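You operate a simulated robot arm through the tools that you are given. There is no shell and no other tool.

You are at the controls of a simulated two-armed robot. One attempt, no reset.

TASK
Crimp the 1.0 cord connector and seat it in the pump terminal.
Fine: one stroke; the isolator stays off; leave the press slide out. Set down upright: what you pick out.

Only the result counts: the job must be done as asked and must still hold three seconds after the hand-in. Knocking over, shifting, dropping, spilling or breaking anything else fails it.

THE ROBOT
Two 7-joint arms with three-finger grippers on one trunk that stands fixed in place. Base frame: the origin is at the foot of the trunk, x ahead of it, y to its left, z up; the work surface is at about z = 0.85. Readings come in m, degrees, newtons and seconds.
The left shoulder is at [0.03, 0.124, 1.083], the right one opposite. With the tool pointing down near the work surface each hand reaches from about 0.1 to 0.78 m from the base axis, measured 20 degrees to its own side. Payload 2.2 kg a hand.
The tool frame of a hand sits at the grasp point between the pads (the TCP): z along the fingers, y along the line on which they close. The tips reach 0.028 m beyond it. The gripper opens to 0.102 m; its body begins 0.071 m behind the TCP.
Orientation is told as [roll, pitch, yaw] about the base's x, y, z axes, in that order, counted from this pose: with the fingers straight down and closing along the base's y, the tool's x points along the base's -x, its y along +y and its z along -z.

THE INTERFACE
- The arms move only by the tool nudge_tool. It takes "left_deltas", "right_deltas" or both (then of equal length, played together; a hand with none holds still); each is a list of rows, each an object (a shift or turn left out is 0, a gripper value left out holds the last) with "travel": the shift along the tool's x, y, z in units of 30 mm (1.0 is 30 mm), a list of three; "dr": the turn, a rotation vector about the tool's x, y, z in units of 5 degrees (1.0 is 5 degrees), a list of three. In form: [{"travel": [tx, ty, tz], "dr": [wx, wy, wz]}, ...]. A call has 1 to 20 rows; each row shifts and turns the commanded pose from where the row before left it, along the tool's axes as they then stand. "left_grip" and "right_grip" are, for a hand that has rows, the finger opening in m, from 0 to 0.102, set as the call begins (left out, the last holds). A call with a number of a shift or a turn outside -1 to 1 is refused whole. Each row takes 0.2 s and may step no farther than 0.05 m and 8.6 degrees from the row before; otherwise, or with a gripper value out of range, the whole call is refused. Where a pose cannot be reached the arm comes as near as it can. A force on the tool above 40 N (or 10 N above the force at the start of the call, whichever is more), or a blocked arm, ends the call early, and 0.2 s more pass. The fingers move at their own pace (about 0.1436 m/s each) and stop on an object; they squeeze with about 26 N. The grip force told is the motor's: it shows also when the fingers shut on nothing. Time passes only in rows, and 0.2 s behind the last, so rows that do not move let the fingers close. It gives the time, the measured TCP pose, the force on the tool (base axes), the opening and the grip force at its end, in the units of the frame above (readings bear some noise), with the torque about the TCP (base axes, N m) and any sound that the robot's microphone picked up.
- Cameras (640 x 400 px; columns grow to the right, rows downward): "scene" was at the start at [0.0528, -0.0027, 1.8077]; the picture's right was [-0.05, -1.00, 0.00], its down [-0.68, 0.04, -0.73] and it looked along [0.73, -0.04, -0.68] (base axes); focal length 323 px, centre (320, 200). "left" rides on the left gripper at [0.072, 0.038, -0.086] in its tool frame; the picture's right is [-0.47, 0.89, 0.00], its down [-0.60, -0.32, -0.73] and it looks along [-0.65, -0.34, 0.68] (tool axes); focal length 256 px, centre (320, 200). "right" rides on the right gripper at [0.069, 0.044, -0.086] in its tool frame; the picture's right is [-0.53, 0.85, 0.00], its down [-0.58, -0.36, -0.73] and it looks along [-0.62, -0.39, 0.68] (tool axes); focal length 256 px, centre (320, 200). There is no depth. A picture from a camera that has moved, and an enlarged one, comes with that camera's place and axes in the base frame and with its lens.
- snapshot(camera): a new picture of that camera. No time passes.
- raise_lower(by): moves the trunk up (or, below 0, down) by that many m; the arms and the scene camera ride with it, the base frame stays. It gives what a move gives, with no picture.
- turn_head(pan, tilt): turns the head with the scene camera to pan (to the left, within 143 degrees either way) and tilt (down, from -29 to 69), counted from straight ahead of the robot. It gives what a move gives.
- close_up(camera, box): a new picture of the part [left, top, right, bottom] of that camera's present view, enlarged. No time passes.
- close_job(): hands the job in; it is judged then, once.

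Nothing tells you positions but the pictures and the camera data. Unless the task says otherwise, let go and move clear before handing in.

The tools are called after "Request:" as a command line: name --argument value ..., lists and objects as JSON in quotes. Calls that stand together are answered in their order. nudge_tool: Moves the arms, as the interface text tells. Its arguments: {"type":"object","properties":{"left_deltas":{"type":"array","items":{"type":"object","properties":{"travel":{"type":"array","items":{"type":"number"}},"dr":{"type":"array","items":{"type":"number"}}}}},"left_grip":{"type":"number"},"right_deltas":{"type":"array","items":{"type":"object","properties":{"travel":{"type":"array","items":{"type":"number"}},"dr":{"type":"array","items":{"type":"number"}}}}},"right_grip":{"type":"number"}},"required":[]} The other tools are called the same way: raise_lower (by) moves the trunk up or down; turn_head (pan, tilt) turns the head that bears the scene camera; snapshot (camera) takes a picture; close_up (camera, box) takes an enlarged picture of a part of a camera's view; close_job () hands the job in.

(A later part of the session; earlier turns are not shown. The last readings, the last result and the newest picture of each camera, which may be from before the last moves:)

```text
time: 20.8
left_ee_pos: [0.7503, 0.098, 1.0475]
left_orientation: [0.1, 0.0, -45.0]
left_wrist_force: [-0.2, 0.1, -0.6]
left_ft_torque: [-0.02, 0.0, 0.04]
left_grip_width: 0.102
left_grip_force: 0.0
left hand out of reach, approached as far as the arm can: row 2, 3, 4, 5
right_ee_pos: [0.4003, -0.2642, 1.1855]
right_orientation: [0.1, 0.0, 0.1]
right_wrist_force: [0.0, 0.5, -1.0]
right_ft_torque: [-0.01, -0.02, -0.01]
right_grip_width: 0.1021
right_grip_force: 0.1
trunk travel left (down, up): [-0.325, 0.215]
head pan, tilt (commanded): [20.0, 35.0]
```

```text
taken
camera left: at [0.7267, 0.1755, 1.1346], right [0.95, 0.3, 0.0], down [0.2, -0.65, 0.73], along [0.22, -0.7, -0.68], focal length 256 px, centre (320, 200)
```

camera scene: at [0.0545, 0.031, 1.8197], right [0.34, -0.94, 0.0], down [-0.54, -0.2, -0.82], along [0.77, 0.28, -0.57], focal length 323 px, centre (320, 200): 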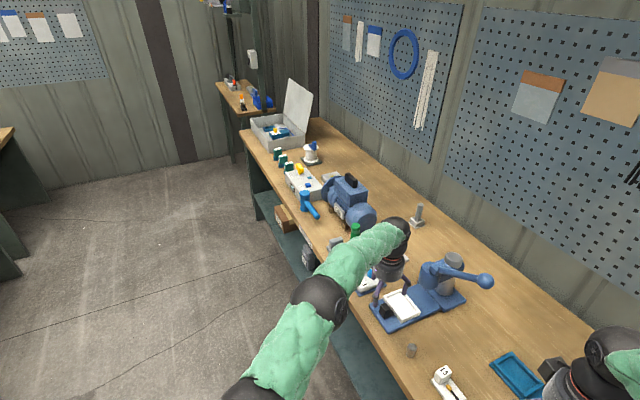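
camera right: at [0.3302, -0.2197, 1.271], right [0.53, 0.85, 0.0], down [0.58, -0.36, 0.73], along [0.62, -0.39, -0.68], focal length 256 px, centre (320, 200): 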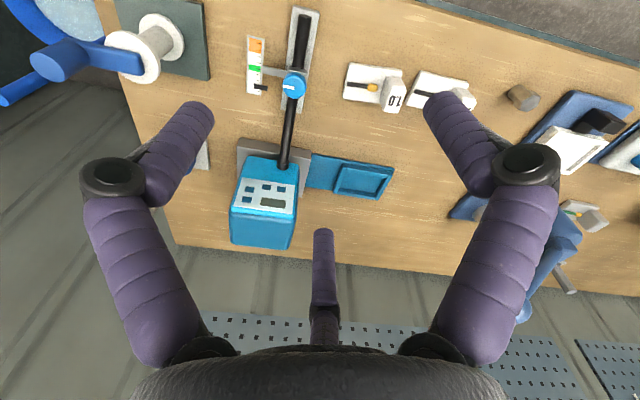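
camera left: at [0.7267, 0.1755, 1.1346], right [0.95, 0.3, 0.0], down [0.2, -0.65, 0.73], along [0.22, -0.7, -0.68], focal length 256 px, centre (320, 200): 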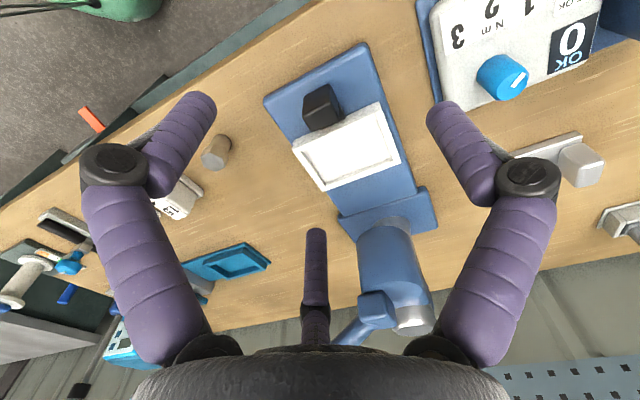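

Straight-down reach ends about 0.72 m from the shoulder at this height, so placing in the tray will need a lean of about 25° toward the wall. I will move the right hand aside and bring the left hand over to view the 1.0 connector.

Request:
nudge_tool --right_deltas '[{"travel": [0.3, -1, -0.6]}, {"travel": [0.3, -1, -0.6]}, {"travel": [0.3, -1, -0.6]}, {"travel": [0.3, -1, -0.6]}, {"travel": [0.3, -1, -0.6]}]'

Request:
nudge_tool --left_deltas '[{"travel": [0.13, -1, 0]}, {"travel": [0.13, -1, 0]}, {"travel": [0.13, -1, 0]}, {"travel": [0.13, -1, 0]}, {"travel": [0.13, -1, 0]}, {"travel": [0.13, -1, 0]}, {"travel": [0.13, -1, 0]}]'

Request:
snapshot --camera "left"

```text
time: 22.0
left_ee_pos: [0.7491, 0.0969, 1.0484]
left_orientation: [0.0, 0.0, -45.0]
left_wrist_force: [-0.2, -0.8, -0.1]
left_ft_torque: [0.02, 0.01, -0.02]
left_grip_width: 0.102
left_grip_force: 0.0
right_ee_pos: [0.3549, -0.4136, 1.2749]
right_orientation: [0.0, 0.1, 0.1]
right_wrist_force: [0.6, 0.0, 0.5]
right_ft_torque: [0.05, -0.05, -0.02]
right_grip_width: 0.1022
right_grip_force: 0.1
trunk travel left (down, up): [-0.325, 0.215]
head pan, tilt (commanded): [20.0, 35.0]
```

```text
time: 23.6
left_ee_pos: [0.5808, -0.0324, 1.0483]
left_orientation: [0.0, 0.0, -45.0]
left_wrist_force: [0.0, -0.7, 0.4]
left_ft_torque: [-0.01, 0.01, -0.01]
left_grip_width: 0.1019
left_grip_force: 0.1
right_ee_pos: [0.3546, -0.4132, 1.2743]
right_orientation: [-0.1, -0.1, 0.0]
right_wrist_force: [-0.3, -0.1, -0.2]
right_ft_torque: [0.01, 0.0, -0.01]
right_grip_width: 0.102
right_grip_force: 0.1
trunk travel left (down, up): [-0.325, 0.215]
head pan, tilt (commanded): [20.0, 35.0]
```

```text
taken
camera left: at [0.5576, 0.0459, 1.1341], right [0.95, 0.3, 0.0], down [0.2, -0.65, 0.73], along [0.22, -0.7, -0.68], focal length 256 px, centre (320, 200)
```

left: 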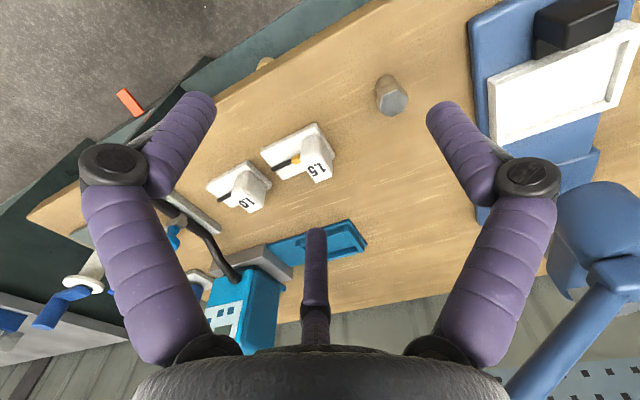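

The connectors are now in view. I will come a bit closer to measure the 1.0 one.

Request:
nudge_tool --left_deltas '[{"travel": [0.2, -1, 0.3]}, {"travel": [0.2, -1, 0.3]}, {"travel": [0.2, -0.6, 0.4]}]'

Request:
snapshot --camera "left"

Request:
close_up --camera "left" --box '[210, 80, 410, 205]'

Request:
turn_head --pan -25 --tilt 58

Request:
snapshot --camera "scene"

```text
time: 24.4
left_ee_pos: [0.5136, -0.0736, 1.0179]
left_orientation: [0.0, -0.1, -45.0]
left_wrist_force: [0.0, -0.6, 0.3]
left_ft_torque: [0.01, 0.01, 0.01]
left_grip_width: 0.102
left_grip_force: 0.1
right_ee_pos: [0.3555, -0.4137, 1.2745]
right_orientation: [0.0, -0.1, 0.0]
right_wrist_force: [-0.4, 0.1, 0.6]
right_ft_torque: [0.02, 0.04, -0.04]
right_grip_width: 0.1019
right_grip_force: 0.0
trunk travel left (down, up): [-0.325, 0.215]
head pan, tilt (commanded): [20.0, 35.0]
```

```text
taken
camera left: at [0.4903, 0.0036, 1.104], right [0.95, 0.3, 0.0], down [0.2, -0.65, 0.73], along [0.22, -0.7, -0.68], focal length 256 px, centre (320, 200)
```

left: 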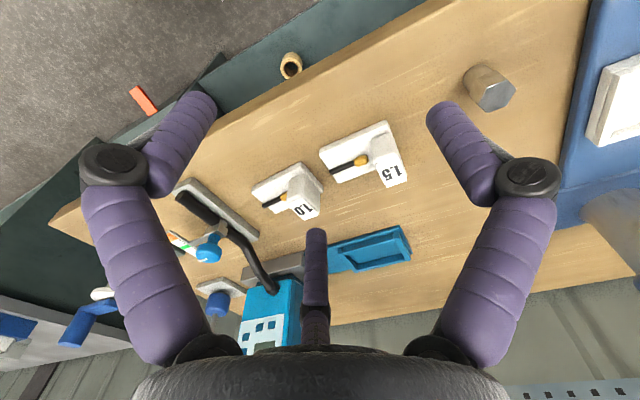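

```text
3.20 times, centred on (310, 142) of left
camera zoom: at [0.4903, 0.0036, 1.104], right [0.95, 0.3, 0.0], down [0.2, -0.65, 0.73], along [0.22, -0.7, -0.68], focal length 819 px, centre (352, 384)
```

zoom: 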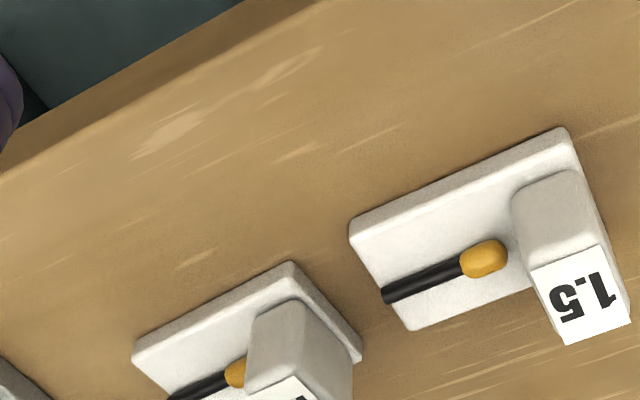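

```text
time: 25.5
left_ee_pos: [0.5138, -0.0735, 1.0171]
left_orientation: [0.0, 0.1, -45.1]
left_wrist_force: [0.5, 0.8, 0.4]
left_ft_torque: [-0.03, -0.01, 0.02]
left_grip_width: 0.1022
left_grip_force: 0.0
right_ee_pos: [0.3543, -0.4131, 1.2756]
right_orientation: [0.0, 0.0, 0.0]
right_wrist_force: [0.6, 0.4, 0.0]
right_ft_torque: [0.0, -0.05, 0.01]
right_grip_width: 0.1019
right_grip_force: 0.1
trunk travel left (down, up): [-0.325, 0.215]
head pan, tilt (commanded): [-25.0, 58.0]
```

```text
taken
camera scene: at [0.0326, -0.0274, 1.7878], right [-0.42, -0.91, 0.0], down [-0.77, 0.36, -0.53], along [0.48, -0.22, -0.85], focal length 323 px, centre (320, 200)
```

scene: 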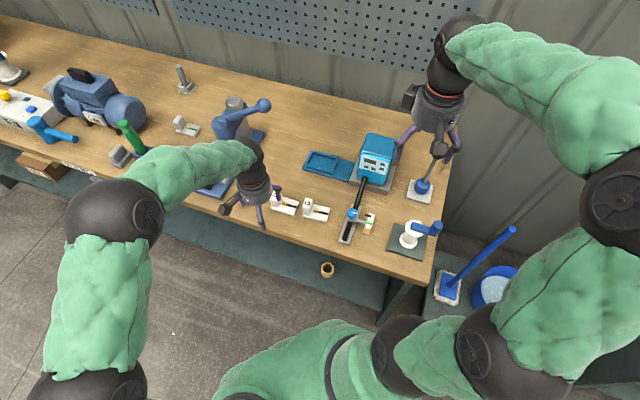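

Request:
close_up --camera "left" --box '[240, 120, 420, 280]'

Request:
close_up --camera "scene" --box '[260, 140, 420, 240]'

```text
2.50 times, centred on (330, 200) of left
camera zoom: at [0.4908, 0.0039, 1.1039], right [0.95, 0.3, 0.0], down [0.2, -0.65, 0.73], along [0.22, -0.7, -0.68], focal length 640 px, centre (295, 200)
```

zoom: 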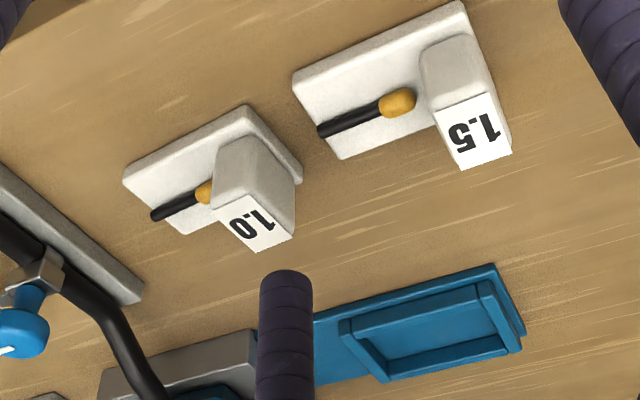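

```text
4.00 times, centred on (340, 190) of scene
camera zoom: at [0.0326, -0.0274, 1.7878], right [-0.42, -0.91, 0.0], down [-0.77, 0.36, -0.53], along [0.48, -0.22, -0.85], focal length 1292 px, centre (240, 240)
```

zoom: 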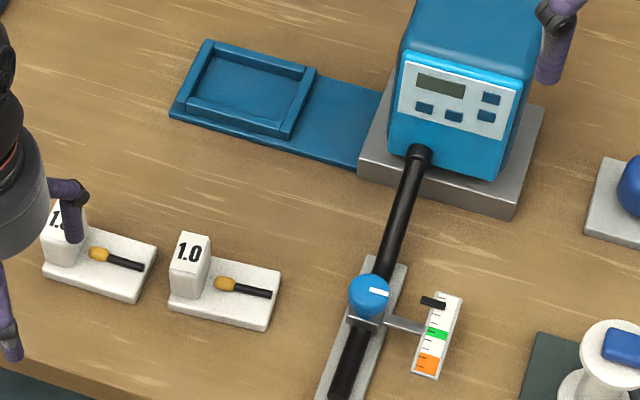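

The 1.0 block measures about 23 mm (along the bench) by 36 mm, its top near z 0.908, centre near v 0.536, w 0.227 – base (0.539,-0.219). I will lean the left tool 25° toward the wall so the same grasp can also reach the tray and pump recess.

Request:
nudge_tool --left_deltas '[{"dr": [0, -1, 0]}, {"dr": [0, -1, 0]}, {"dr": [0, -1, 0]}, {"dr": [0, -1, 0]}, {"dr": [0, -1, 0]}]'

Request:
snapshot --camera "left"

Request:
snapshot --camera "scene"

```text
time: 26.7
left_ee_pos: [0.5147, -0.0737, 1.0174]
left_orientation: [-0.1, -25.1, -45.0]
left_wrist_force: [-0.9, -0.2, 0.4]
left_ft_torque: [0.03, -0.04, -0.02]
left_grip_width: 0.102
left_grip_force: 0.0
right_ee_pos: [0.3538, -0.4143, 1.2742]
right_orientation: [-0.1, 0.0, -0.1]
right_wrist_force: [0.0, 0.0, -0.7]
right_ft_torque: [0.01, 0.02, -0.02]
right_grip_width: 0.102
right_grip_force: 0.2
trunk travel left (down, up): [-0.325, 0.215]
head pan, tilt (commanded): [-25.0, 58.0]
```

```text
taken
camera left: at [0.4692, 0.0254, 1.0658], right [0.92, 0.33, 0.2], down [-0.06, -0.39, 0.92], along [0.38, -0.86, -0.34], focal length 256 px, centre (320, 200)
```

left: 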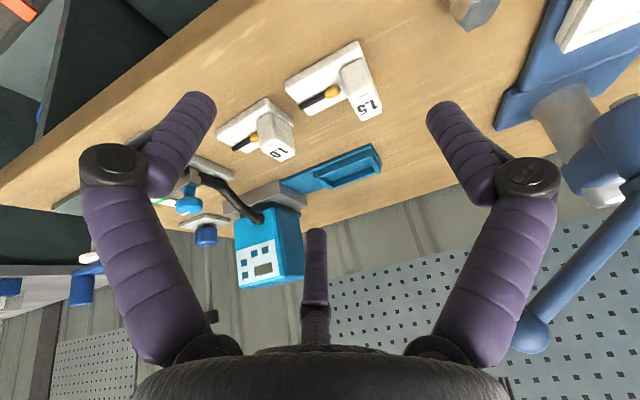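

```text
taken
camera scene: at [0.032, -0.027, 1.7878], right [-0.42, -0.91, 0.0], down [-0.77, 0.36, -0.53], along [0.48, -0.22, -0.85], focal length 323 px, centre (320, 200)
```

scene: 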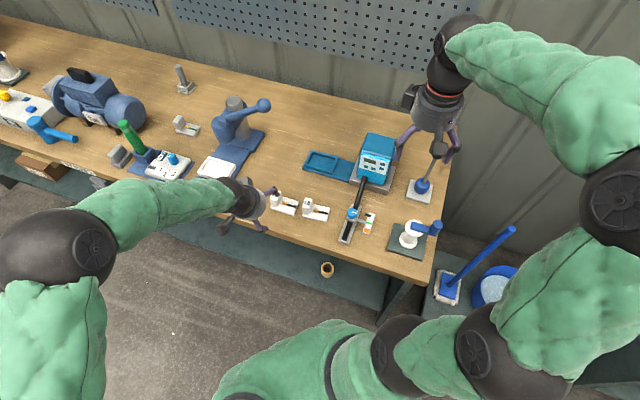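

Request:
close_up --camera "left" --box '[200, 30, 400, 180]'

Request:
close_up --camera "scene" --box '[250, 170, 350, 230]'

```text
2.67 times, centred on (300, 105) of left
camera zoom: at [0.4692, 0.0254, 1.0658], right [0.92, 0.33, 0.2], down [-0.06, -0.39, 0.92], along [0.38, -0.86, -0.34], focal length 683 px, centre (373, 453)
```

zoom: 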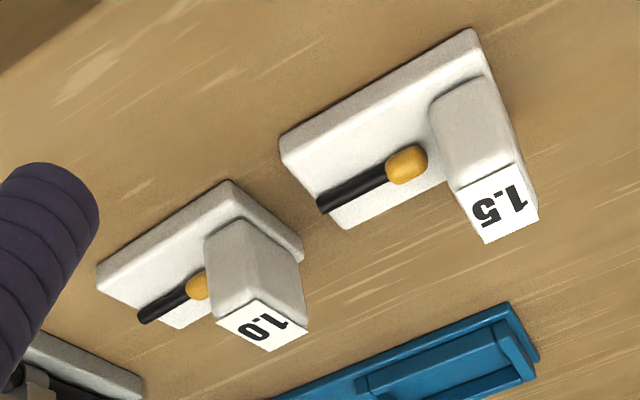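

```text
6.40 times, centred on (300, 200) of scene
camera zoom: at [0.032, -0.027, 1.7878], right [-0.42, -0.91, 0.0], down [-0.77, 0.36, -0.53], along [0.48, -0.22, -0.85], focal length 2067 px, centre (448, 200)
```

zoom: 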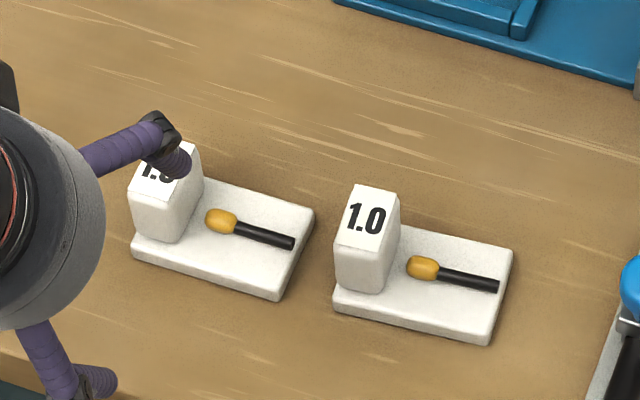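

Both views agree: block top centre at v 0.536, w 0.225, z 0.908, and the connector is turned about +3° from the bench direction. I will match that yaw and move to a hover point back along the tool axis.

Request:
nudge_tool --left_deltas '[{"dr": [-0.2536, 0, -0.5438]}, {"travel": [-0.4435, -0.808, 0.593]}, {"travel": [-0.4435, -0.808, 0.593]}, {"travel": [-0.4435, -0.808, 0.593]}, {"travel": [-0.4435, -0.808, 0.593]}]' --left_grip 0.08

Request:
snapshot --camera "left"

Request:
close_up --camera "scene" --box '[230, 150, 370, 240]'

```text
time: 27.9
left_ee_pos: [0.5084, -0.2, 0.9736]
left_orientation: [-0.1, -25.0, -42.0]
left_wrist_force: [0.3, 0.7, 0.5]
left_ft_torque: [0.03, 0.01, 0.01]
left_grip_width: 0.0799
left_grip_force: 0.1
right_ee_pos: [0.3552, -0.4148, 1.2739]
right_orientation: [0.1, 0.0, 0.0]
right_wrist_force: [-0.2, -0.3, 0.0]
right_ft_torque: [0.03, 0.0, 0.01]
right_grip_width: 0.1022
right_grip_force: 0.0
trunk travel left (down, up): [-0.325, 0.215]
head pan, tilt (commanded): [-25.0, 58.0]
```

```text
taken
camera left: at [0.4583, -0.1028, 1.0223], right [0.91, 0.38, 0.2], down [-0.04, -0.4, 0.92], along [0.42, -0.84, -0.35], focal length 256 px, centre (320, 200)
```

left: 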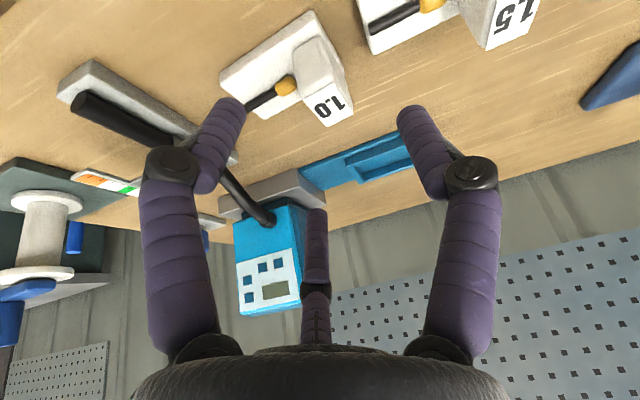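

```text
4.44 times, centred on (300, 195) of scene
camera zoom: at [0.0328, -0.0288, 1.7878], right [-0.42, -0.91, 0.0], down [-0.77, 0.36, -0.53], along [0.48, -0.22, -0.85], focal length 1435 px, centre (409, 222)
```

zoom: 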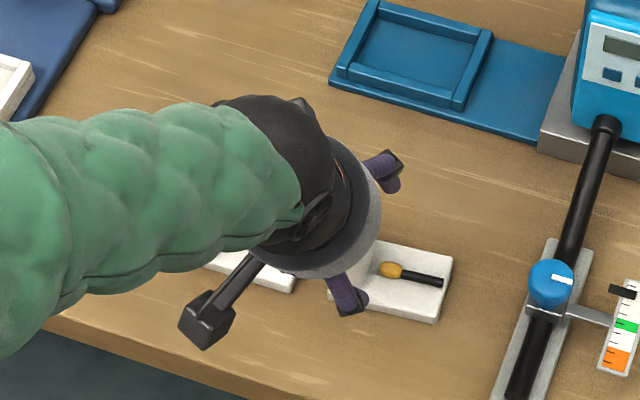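

Request:
close_up --camera "left" --box '[200, 0, 440, 150]'

```text
2.67 times, centred on (320, 75) of left
camera zoom: at [0.4583, -0.1028, 1.0223], right [0.91, 0.38, 0.2], down [-0.04, -0.4, 0.92], along [0.42, -0.84, -0.35], focal length 683 px, centre (320, 533)
```

zoom: 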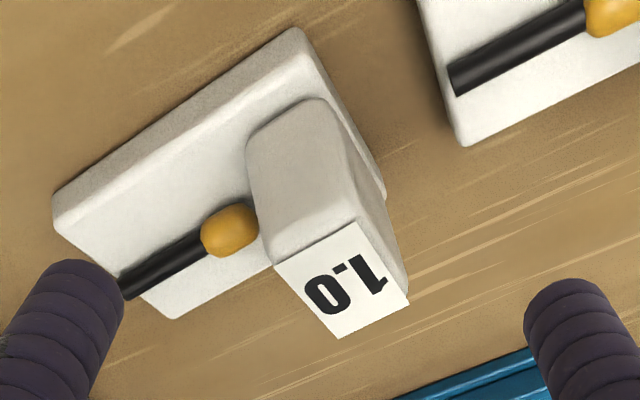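

The block sits where expected relative to the hand and the yaw now matches. I will slide down along the tool axis to grasp height (TCP about z 0.908).

Request:
nudge_tool --left_deltas '[{"travel": [0.02, -0.007, 0.594]}, {"travel": [0.02, -0.007, 0.594]}, {"travel": [0.02, -0.007, 0.594]}, {"travel": [0.02, -0.007, 0.594]}]'

Request:
snapshot --camera "left"

Request:
close_up --camera "scene" --box '[250, 160, 370, 240]'

```text
time: 28.9
left_ee_pos: [0.5274, -0.2166, 0.9103]
left_orientation: [0.0, -25.0, -42.0]
left_wrist_force: [-0.2, 0.4, 0.7]
left_ft_torque: [0.0, 0.0, 0.01]
left_grip_width: 0.0801
left_grip_force: 0.0
right_ee_pos: [0.3559, -0.4139, 1.274]
right_orientation: [0.1, 0.0, 0.0]
right_wrist_force: [0.2, -0.2, -0.9]
right_ft_torque: [0.01, 0.01, -0.02]
right_grip_width: 0.1018
right_grip_force: 0.1
trunk travel left (down, up): [-0.325, 0.215]
head pan, tilt (commanded): [-25.0, 58.0]
```

```text
taken
camera left: at [0.478, -0.121, 0.9575], right [0.91, 0.38, 0.2], down [-0.04, -0.4, 0.92], along [0.42, -0.84, -0.34], focal length 256 px, centre (320, 200)
```

left: 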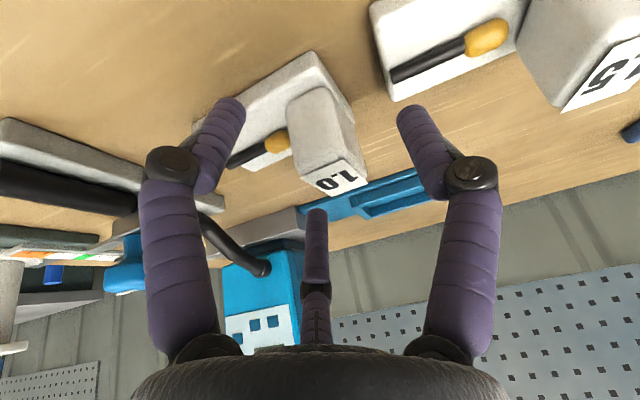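

```text
5.00 times, centred on (310, 200) of scene
camera zoom: at [0.033, -0.0277, 1.7878], right [-0.42, -0.91, 0.0], down [-0.77, 0.36, -0.53], along [0.48, -0.22, -0.85], focal length 1615 px, centre (370, 200)
```

zoom: 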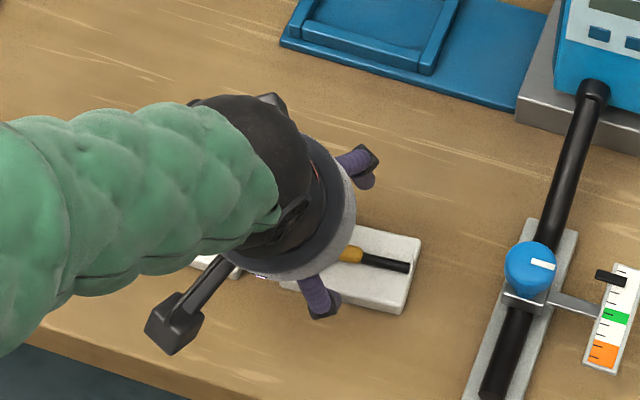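

The block lies between the three fingers. I will lower 4 mm more and close gently to grip.

Request:
nudge_tool --left_deltas '[{"travel": [0.03, 0, 0.13]}, {"travel": [0, 0, 0]}]' --left_grip 0.06

Request:
nudge_tool --left_deltas '[{"travel": [0, 0, 0]}, {"travel": [0, 0, 0]}, {"travel": [0, 0, 0]}]' --left_grip 0.0

Request:
snapshot --camera "left"

```text
time: 29.5
left_ee_pos: [0.5276, -0.2177, 0.907]
left_orientation: [0.1, -25.0, -42.0]
left_wrist_force: [-0.5, -0.4, -0.3]
left_ft_torque: [0.02, -0.01, 0.02]
left_grip_width: 0.0599
left_grip_force: 0.1
right_ee_pos: [0.3532, -0.4129, 1.2759]
right_orientation: [0.0, 0.1, 0.0]
right_wrist_force: [-0.1, 0.6, -0.4]
right_ft_torque: [-0.03, -0.03, -0.02]
right_grip_width: 0.102
right_grip_force: 0.0
trunk travel left (down, up): [-0.325, 0.215]
head pan, tilt (commanded): [-25.0, 58.0]
```

```text
time: 30.3
left_ee_pos: [0.5282, -0.217, 0.9067]
left_orientation: [0.0, -25.1, -42.0]
left_wrist_force: [-0.6, 0.2, 0.9]
left_ft_torque: [0.02, -0.06, 0.01]
left_grip_width: 0.0378
left_grip_force: 25.9
right_ee_pos: [0.3552, -0.4148, 1.2752]
right_orientation: [-0.1, -0.1, 0.1]
right_wrist_force: [-0.2, 0.5, -0.5]
right_ft_torque: [-0.01, 0.01, 0.03]
right_grip_width: 0.1019
right_grip_force: 0.1
trunk travel left (down, up): [-0.325, 0.215]
head pan, tilt (commanded): [-25.0, 58.0]
```

```text
taken
camera left: at [0.4781, -0.1214, 0.954], right [0.91, 0.38, 0.2], down [-0.04, -0.4, 0.92], along [0.42, -0.84, -0.34], focal length 256 px, centre (320, 200)
```

left: 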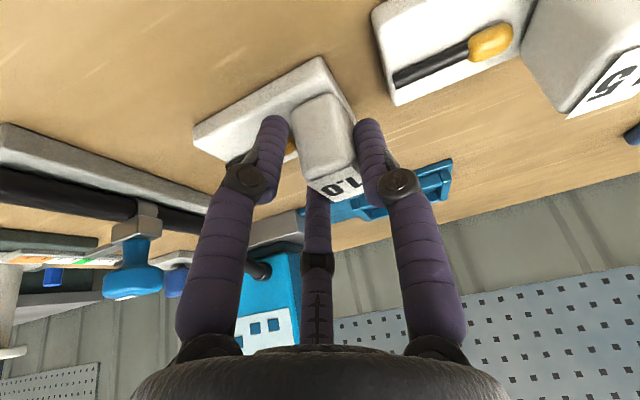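

The gripper holds the block (width 0.038, 26 N). I will lift straight up a little and check that it stays level.

Request:
nudge_tool --left_deltas '[{"travel": [-0.2113, 0, -0.453]}, {"travel": [-0.2113, 0, -0.453]}, {"travel": [-0.2113, 0, -0.453]}]'

Request:
snapshot --camera "left"

Request:
close_up --camera "scene" --box '[250, 160, 370, 240]'

```text
time: 31.1
left_ee_pos: [0.5286, -0.2177, 0.9513]
left_orientation: [0.0, -24.9, -42.1]
left_wrist_force: [-0.1, 0.6, -2.0]
left_ft_torque: [0.01, -0.01, 0.0]
left_grip_width: 0.0379
left_grip_force: 26.0
right_ee_pos: [0.3541, -0.414, 1.275]
right_orientation: [0.0, 0.0, 0.0]
right_wrist_force: [0.5, -0.5, 0.2]
right_ft_torque: [0.0, -0.01, 0.0]
right_grip_width: 0.1021
right_grip_force: 0.0
trunk travel left (down, up): [-0.325, 0.215]
head pan, tilt (commanded): [-25.0, 58.0]
```

```text
taken
camera left: at [0.4783, -0.1209, 0.9988], right [0.91, 0.38, 0.2], down [-0.04, -0.4, 0.92], along [0.42, -0.84, -0.35], focal length 256 px, centre (320, 200)
```

left: 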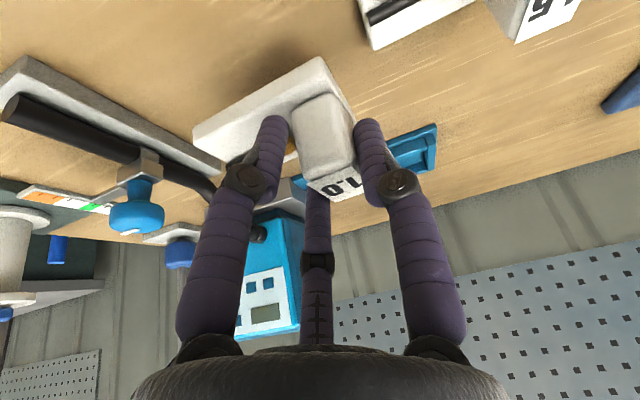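

```text
5.00 times, centred on (310, 200) of scene
camera zoom: at [0.0323, -0.0274, 1.7878], right [-0.42, -0.91, 0.0], down [-0.77, 0.36, -0.53], along [0.48, -0.22, -0.85], focal length 1615 px, centre (370, 200)
```

zoom: 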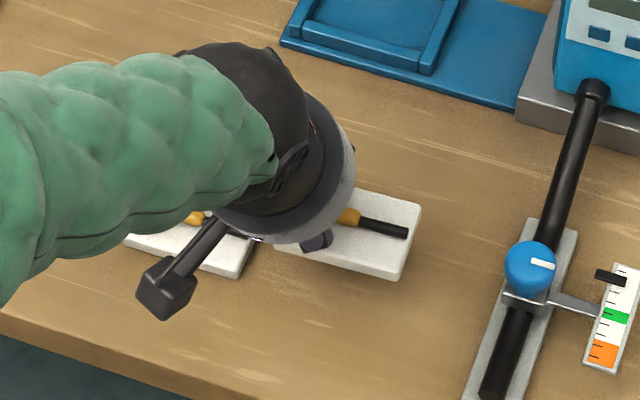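

The connector came up level in the grip. I will raise it further and carry it left to a hover short of the press tray, turning back to the bench direction on the way.

Request:
nudge_tool --left_deltas '[{"travel": [-0.352, 0, -0.755], "dr": [0.127, 0, 0.272]}, {"travel": [-0.352, 0, -0.755], "dr": [0.127, 0, 0.272]}, {"travel": [0.0697, 0.9487, -0.0325]}, {"travel": [0.0697, 0.9487, -0.0325]}, {"travel": [0.0697, 0.9487, -0.0325]}, {"travel": [0.0697, 0.9487, -0.0325]}, {"travel": [0.0697, 0.9487, -0.0325]}, {"travel": [0.0697, 0.9487, -0.0325]}, {"travel": [0.0697, 0.9487, -0.0325]}, {"travel": [0.0697, 0.9487, -0.0325]}, {"travel": [0.0697, 0.9487, -0.0325]}, {"travel": [0.0697, 0.9487, -0.0325]}, {"travel": [0.0697, 0.9487, -0.0325]}, {"travel": [0.0697, 0.9487, -0.0325]}]'

Request:
snapshot --camera "left"

Request:
turn_head --pan 0 --tilt 50

Request:
snapshot --camera "scene"

```text
time: 34.1
left_ee_pos: [0.7509, 0.0444, 1.0006]
left_orientation: [-0.1, -24.9, -45.0]
left_wrist_force: [0.8, 0.2, -2.1]
left_ft_torque: [-0.03, 0.0, 0.07]
left_grip_width: 0.038
left_grip_force: 25.9
right_ee_pos: [0.3557, -0.4134, 1.2748]
right_orientation: [0.0, 0.0, 0.0]
right_wrist_force: [0.8, -0.3, -0.1]
right_ft_torque: [-0.03, 0.01, 0.01]
right_grip_width: 0.1018
right_grip_force: 0.2
trunk travel left (down, up): [-0.325, 0.215]
head pan, tilt (commanded): [-25.0, 58.0]
```

```text
taken
camera left: at [0.7061, 0.1431, 1.0483], right [0.92, 0.33, 0.19], down [-0.05, -0.39, 0.92], along [0.38, -0.86, -0.35], focal length 256 px, centre (320, 200)
```

left: 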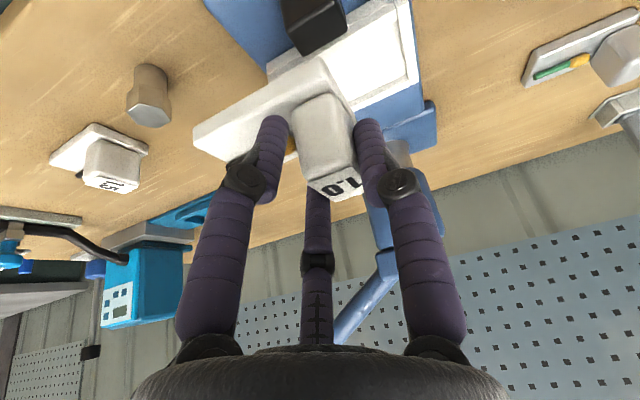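

```text
time: 35.0
left_ee_pos: [0.749, 0.0438, 1.0011]
left_orientation: [0.0, -24.9, -45.0]
left_wrist_force: [0.3, -0.3, -1.9]
left_ft_torque: [0.0, -0.01, 0.01]
left_grip_width: 0.0381
left_grip_force: 26.4
right_ee_pos: [0.3561, -0.4138, 1.2746]
right_orientation: [0.0, 0.0, 0.1]
right_wrist_force: [-1.1, 0.5, -0.1]
right_ft_torque: [0.01, -0.01, 0.01]
right_grip_width: 0.1017
right_grip_force: 0.0
trunk travel left (down, up): [-0.325, 0.215]
head pan, tilt (commanded): [0.0, 50.0]
```

```text
taken
camera scene: at [0.0475, 0.0017, 1.798], right [0.0, -1.0, 0.0], down [-0.77, 0.0, -0.64], along [0.64, 0.0, -0.77], focal length 323 px, centre (320, 200)
```

scene: 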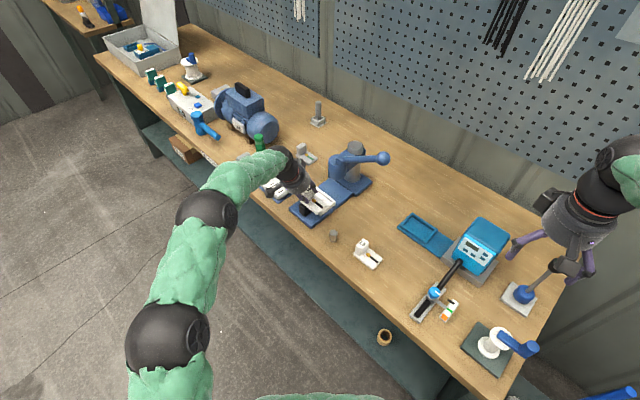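

Request:
close_up --camera "scene" --box '[260, 140, 400, 230]'

Request:
close_up --camera "left" --box '[190, 0, 450, 200]'

```text
4.44 times, centred on (330, 185) of scene
camera zoom: at [0.0475, 0.0017, 1.798], right [0.0, -1.0, 0.0], down [-0.77, 0.0, -0.64], along [0.64, 0.0, -0.77], focal length 1435 px, centre (276, 267)
```

zoom: 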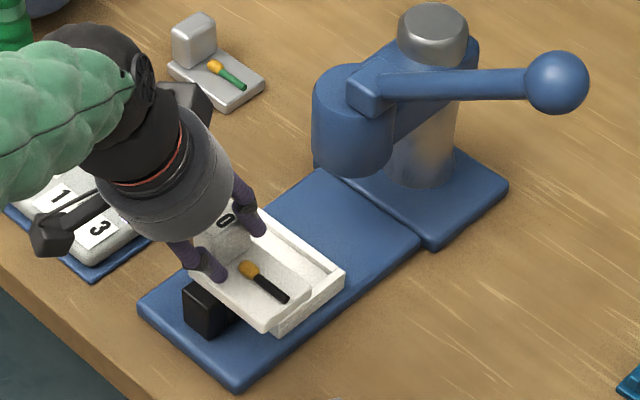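

```text
2.00 times, centred on (320, 100) of left
camera zoom: at [0.7057, 0.1423, 1.049], right [0.92, 0.33, 0.2], down [-0.06, -0.39, 0.92], along [0.38, -0.86, -0.34], focal length 512 px, centre (320, 400)
```

zoom: 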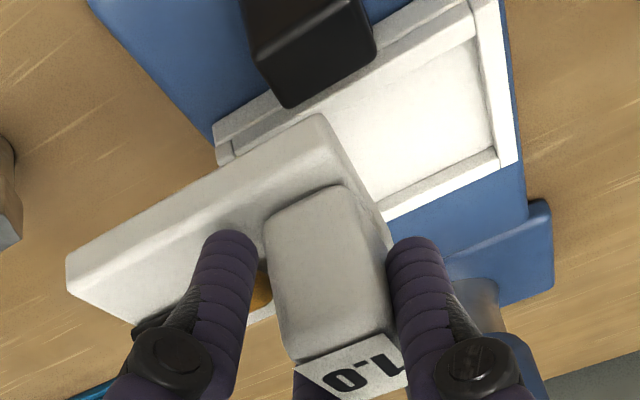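

Request:
close_up --camera "left" --box '[380, 20, 480, 120]'

Request:
close_up --camera "left" --box '[260, 20, 360, 120]'

Request:
close_up --camera "scene" --box '[295, 175, 345, 220]'

```text
4.00 times, centred on (430, 70) of left
camera zoom: at [0.7057, 0.1423, 1.049], right [0.92, 0.33, 0.2], down [-0.06, -0.39, 0.92], along [0.38, -0.86, -0.34], focal length 1024 px, centre (-120, 720)
```

zoom: 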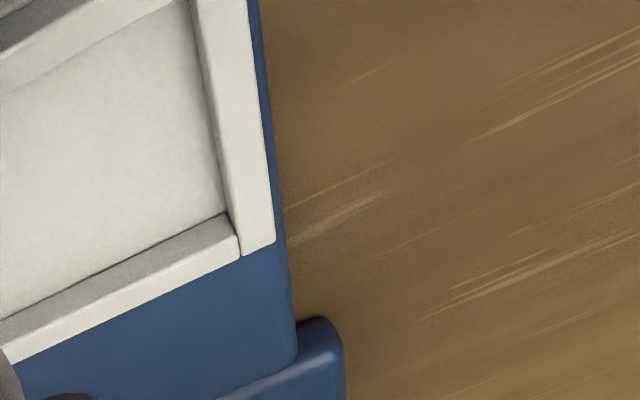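

```text
4.00 times, centred on (310, 70) of left
camera zoom: at [0.7057, 0.1423, 1.049], right [0.92, 0.33, 0.2], down [-0.06, -0.39, 0.92], along [0.38, -0.86, -0.34], focal length 1024 px, centre (360, 720)
```

zoom: 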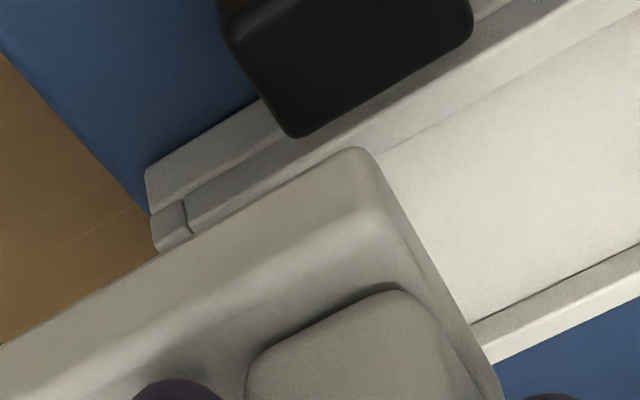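

```text
8.89 times, centred on (320, 198) of scene
camera zoom: at [0.0475, 0.0017, 1.798], right [0.0, -1.0, 0.0], down [-0.77, 0.0, -0.64], along [0.64, 0.0, -0.77], focal length 2871 px, centre (320, 222)
```

zoom: 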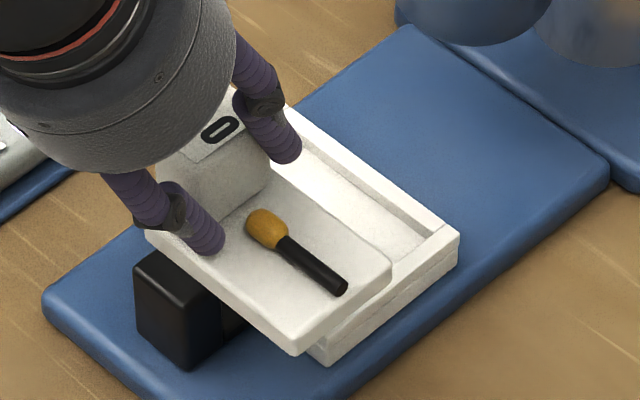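

Request:
close_up --camera "scene" --box '[312, 186, 344, 206]'

Request:
close_up --camera "left" --box '[405, 40, 455, 90]'

```text
16.00 times, centred on (328, 196) of scene
camera zoom: at [0.0475, 0.0017, 1.798], right [0.0, -1.0, 0.0], down [-0.77, 0.0, -0.64], along [0.64, 0.0, -0.77], focal length 5167 px, centre (192, 264)
```

zoom: 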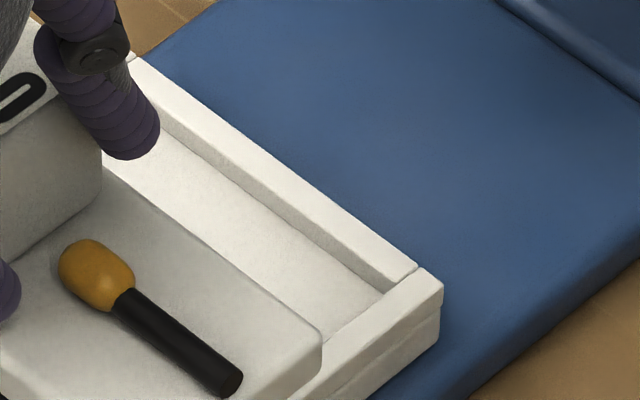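

```text
8.00 times, centred on (430, 65) of left
camera zoom: at [0.7057, 0.1423, 1.049], right [0.92, 0.33, 0.2], down [-0.06, -0.39, 0.92], along [0.38, -0.86, -0.34], focal length 2048 px, centre (-560, 1280)
```

zoom: 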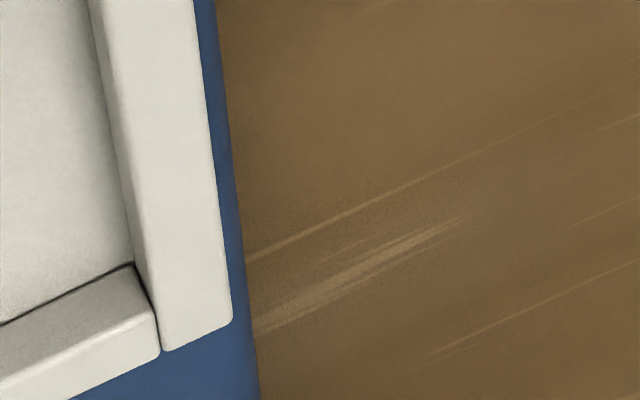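

The tray outer frame is about 82 x 104 mm with 8 mm walls (inside about 66 x 88), top near z 0.889, centre near v 0.568, w 0.580. The held connector appears turned about -2.5° against the tray, so I correct that and look again.

Request:
nudge_tool --left_deltas '[{"dr": [-0.2113, 0, -0.4532]}, {"travel": [0, 0, 0]}]'

Request:
close_up --camera "scene" --box '[300, 180, 348, 210]'

Request:
close_up --camera "left" --box '[180, 0, 460, 220]'

```text
time: 35.6
left_ee_pos: [0.7504, 0.0439, 1.0002]
left_orientation: [-0.1, -25.0, -42.5]
left_wrist_force: [0.2, 0.3, -1.8]
left_ft_torque: [0.02, 0.04, 0.02]
left_grip_width: 0.038
left_grip_force: 26.2
right_ee_pos: [0.3564, -0.4142, 1.2749]
right_orientation: [0.0, 0.0, 0.0]
right_wrist_force: [0.1, -0.3, 0.2]
right_ft_torque: [0.0, 0.02, -0.01]
right_grip_width: 0.1022
right_grip_force: 0.1
trunk travel left (down, up): [-0.325, 0.215]
head pan, tilt (commanded): [0.0, 50.0]
```

```text
13.33 times, centred on (324, 195) of scene
camera zoom: at [0.0474, 0.0018, 1.798], right [0.0, -1.0, 0.0], down [-0.77, 0.0, -0.64], along [0.64, 0.0, -0.77], focal length 4306 px, centre (267, 267)
```

zoom: 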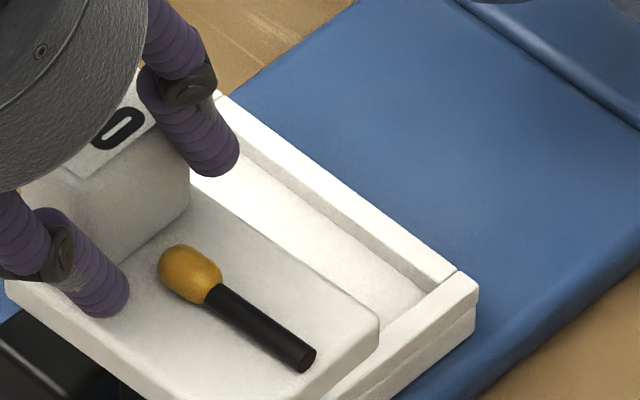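

```text
1.82 times, centred on (320, 110) of left
camera zoom: at [0.7015, 0.1404, 1.0489], right [0.91, 0.37, 0.2], down [-0.04, -0.39, 0.92], along [0.42, -0.84, -0.34], focal length 465 px, centre (320, 364)
```

zoom: 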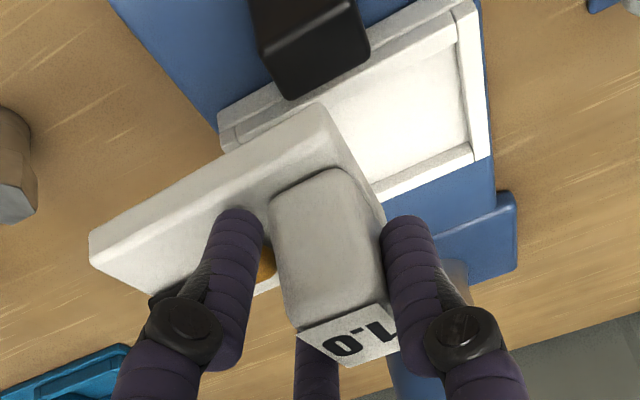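

The connector now looks parallel to the tray. I will shift it over the tray centre and descend part way, then re-check.

Request:
nudge_tool --left_deltas '[{"travel": [-0.525, 0.387, 0.245]}, {"travel": [-0.525, 0.387, 0.245]}, {"travel": [-0.525, 0.387, 0.245]}, {"travel": [0.247, 0, 0.529]}, {"travel": [0.247, 0, 0.529]}, {"travel": [0, 0, 0]}]'

Request:
close_up --camera "scene" --box '[296, 175, 352, 210]'

Request:
close_up --camera "left" --box '[180, 0, 460, 220]'

```text
time: 37.0
left_ee_pos: [0.8116, 0.0348, 0.9665]
left_orientation: [0.1, -25.0, -42.4]
left_wrist_force: [0.5, -0.1, -2.2]
left_ft_torque: [0.02, 0.01, 0.01]
left_grip_width: 0.0381
left_grip_force: 25.6
right_ee_pos: [0.3549, -0.4143, 1.2756]
right_orientation: [-0.1, 0.0, 0.1]
right_wrist_force: [-0.1, -0.5, 0.2]
right_ft_torque: [-0.02, -0.01, -0.01]
right_grip_width: 0.1022
right_grip_force: 0.1
trunk travel left (down, up): [-0.325, 0.215]
head pan, tilt (commanded): [0.0, 50.0]
```

```text
11.43 times, centred on (324, 192) of scene
camera zoom: at [0.0468, 0.0019, 1.798], right [0.0, -1.0, 0.0], down [-0.77, 0.0, -0.64], along [0.64, 0.0, -0.77], focal length 3691 px, centre (274, 286)
```

zoom: 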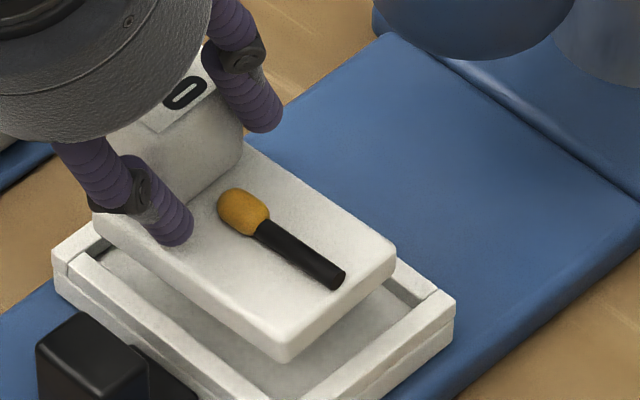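

```text
1.82 times, centred on (320, 110) of left
camera zoom: at [0.7631, 0.131, 1.0141], right [0.91, 0.37, 0.2], down [-0.04, -0.39, 0.92], along [0.42, -0.84, -0.34], focal length 465 px, centre (320, 364)
```

zoom: 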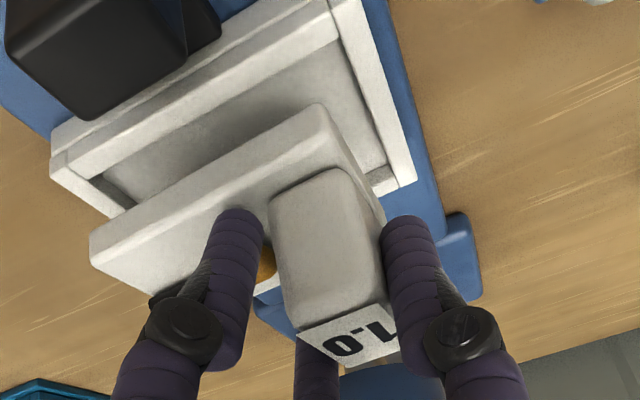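

Request:
close_up --camera "scene" --box '[298, 186, 338, 211]'

Request:
close_up --camera "left" --box '[190, 30, 350, 150]'

Request:
snapshot --camera "left"

```text
16.00 times, centred on (318, 198) of scene
camera zoom: at [0.0468, 0.0019, 1.798], right [0.0, -1.0, 0.0], down [-0.77, 0.0, -0.64], along [0.64, 0.0, -0.77], focal length 5167 px, centre (352, 224)
```

zoom: 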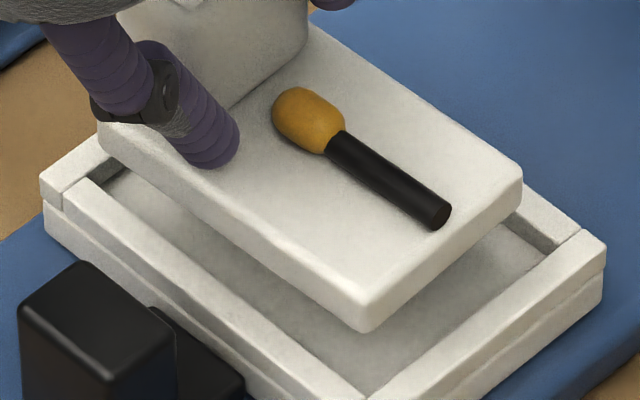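

```text
3.33 times, centred on (270, 90) of left
camera zoom: at [0.7631, 0.131, 1.0141], right [0.91, 0.37, 0.2], down [-0.04, -0.39, 0.92], along [0.42, -0.84, -0.34], focal length 853 px, centre (487, 567)
```

zoom: 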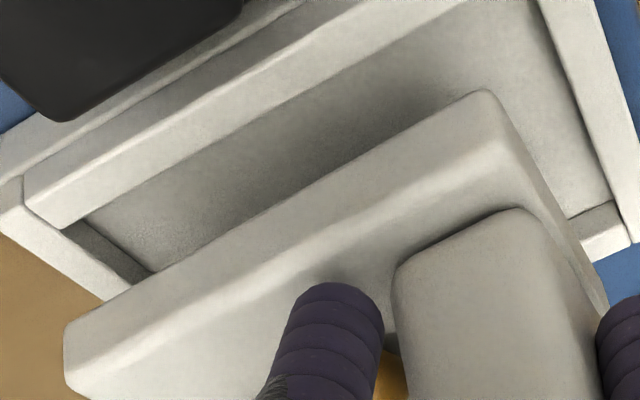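

```text
taken
camera left: at [0.7631, 0.131, 1.0141], right [0.91, 0.37, 0.2], down [-0.04, -0.39, 0.92], along [0.42, -0.84, -0.34], focal length 256 px, centre (320, 200)
```

left: 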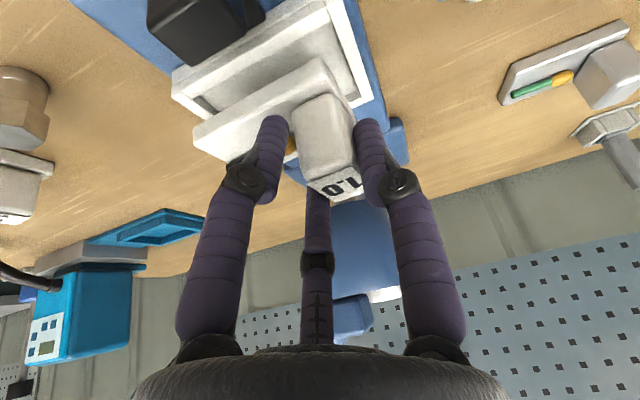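

Closer inspection suggests the plate is tilted about 4° (cord end up) and about 2° yawed relative to the tray. I will correct both by a small rotation and look again.

Request:
nudge_tool --left_deltas '[{"dr": [-0.556, 0, 0.7]}, {"travel": [0, 0, 0]}]'

Request:
close_up --camera "scene" --box '[298, 180, 346, 210]'

Request:
close_up --camera "left" --box '[160, 0, 400, 150]'

```text
time: 37.6
left_ee_pos: [0.8119, 0.0351, 0.967]
left_orientation: [4.4, -24.9, -46.3]
left_wrist_force: [1.0, 0.0, -1.9]
left_ft_torque: [0.01, 0.0, 0.04]
left_grip_width: 0.038
left_grip_force: 26.2
right_ee_pos: [0.3544, -0.4133, 1.275]
right_orientation: [0.1, 0.1, 0.0]
right_wrist_force: [0.3, -0.2, 0.7]
right_ft_torque: [-0.01, 0.02, 0.05]
right_grip_width: 0.1021
right_grip_force: 0.1
trunk travel left (down, up): [-0.325, 0.215]
head pan, tilt (commanded): [0.0, 50.0]
```

```text
13.33 times, centred on (322, 195) of scene
camera zoom: at [0.0478, 0.0018, 1.798], right [0.0, -1.0, 0.0], down [-0.77, 0.0, -0.64], along [0.64, 0.0, -0.77], focal length 4306 px, centre (293, 267)
```

zoom: 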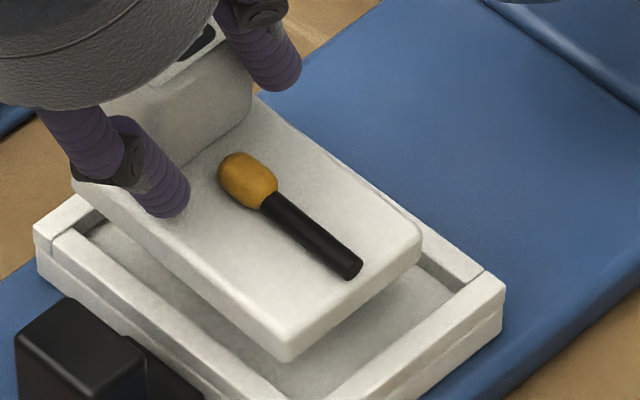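

```text
2.67 times, centred on (280, 75) of left
camera zoom: at [0.7649, 0.1305, 1.0164], right [0.91, 0.32, 0.26], down [-0.1, -0.44, 0.89], along [0.4, -0.84, -0.37], focal length 683 px, centre (427, 533)
```

zoom: 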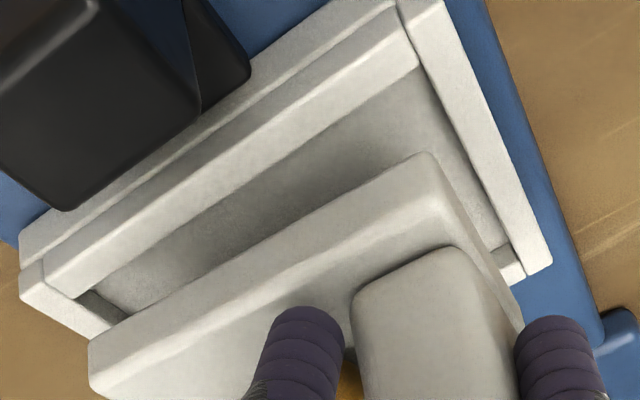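

The plate now looks level and parallel. I will shift about 7 mm inward and 2 mm left and lower to just above the tray walls.

Request:
nudge_tool --left_deltas '[{"travel": [-0.21, 0.065, 0.103]}, {"travel": [0.127, -0.021, 0.272]}, {"travel": [0.127, -0.021, 0.272]}, {"travel": [0, 0, 0]}]'

Request:
close_up --camera "scene" --box '[298, 180, 346, 210]'

Request:
close_up --camera "left" --box '[160, 0, 400, 150]'

```text
time: 38.6
left_ee_pos: [0.8191, 0.0314, 0.9485]
left_orientation: [4.4, -24.8, -46.4]
left_wrist_force: [0.2, 0.7, -1.7]
left_ft_torque: [0.01, 0.03, 0.04]
left_grip_width: 0.0378
left_grip_force: 26.5
right_ee_pos: [0.3555, -0.4138, 1.2742]
right_orientation: [0.1, 0.0, 0.0]
right_wrist_force: [0.7, -0.6, -0.3]
right_ft_torque: [-0.03, 0.0, 0.01]
right_grip_width: 0.1017
right_grip_force: 0.1
trunk travel left (down, up): [-0.325, 0.215]
head pan, tilt (commanded): [0.0, 50.0]
```

```text
13.33 times, centred on (322, 195) of scene
camera zoom: at [0.0471, 0.0018, 1.798], right [0.0, -1.0, 0.0], down [-0.77, 0.0, -0.64], along [0.64, 0.0, -0.77], focal length 4306 px, centre (293, 267)
```

zoom: 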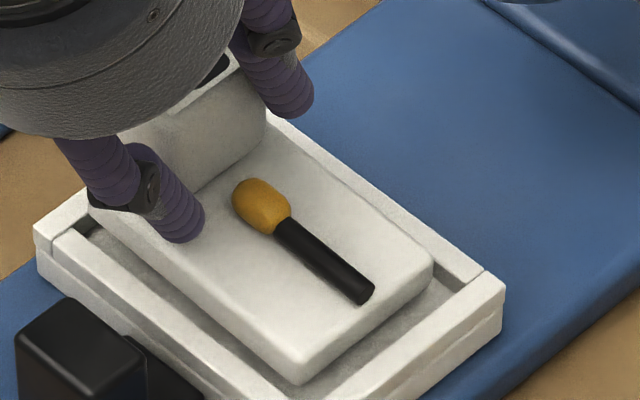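

```text
2.67 times, centred on (280, 75) of left
camera zoom: at [0.7711, 0.127, 0.9986], right [0.91, 0.32, 0.26], down [-0.1, -0.44, 0.89], along [0.4, -0.84, -0.37], focal length 683 px, centre (427, 533)
```

zoom: 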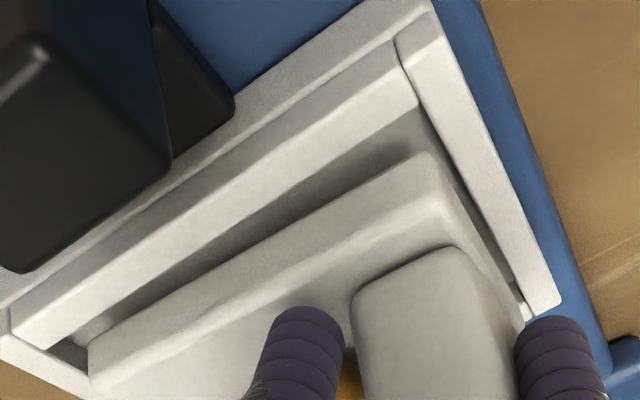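

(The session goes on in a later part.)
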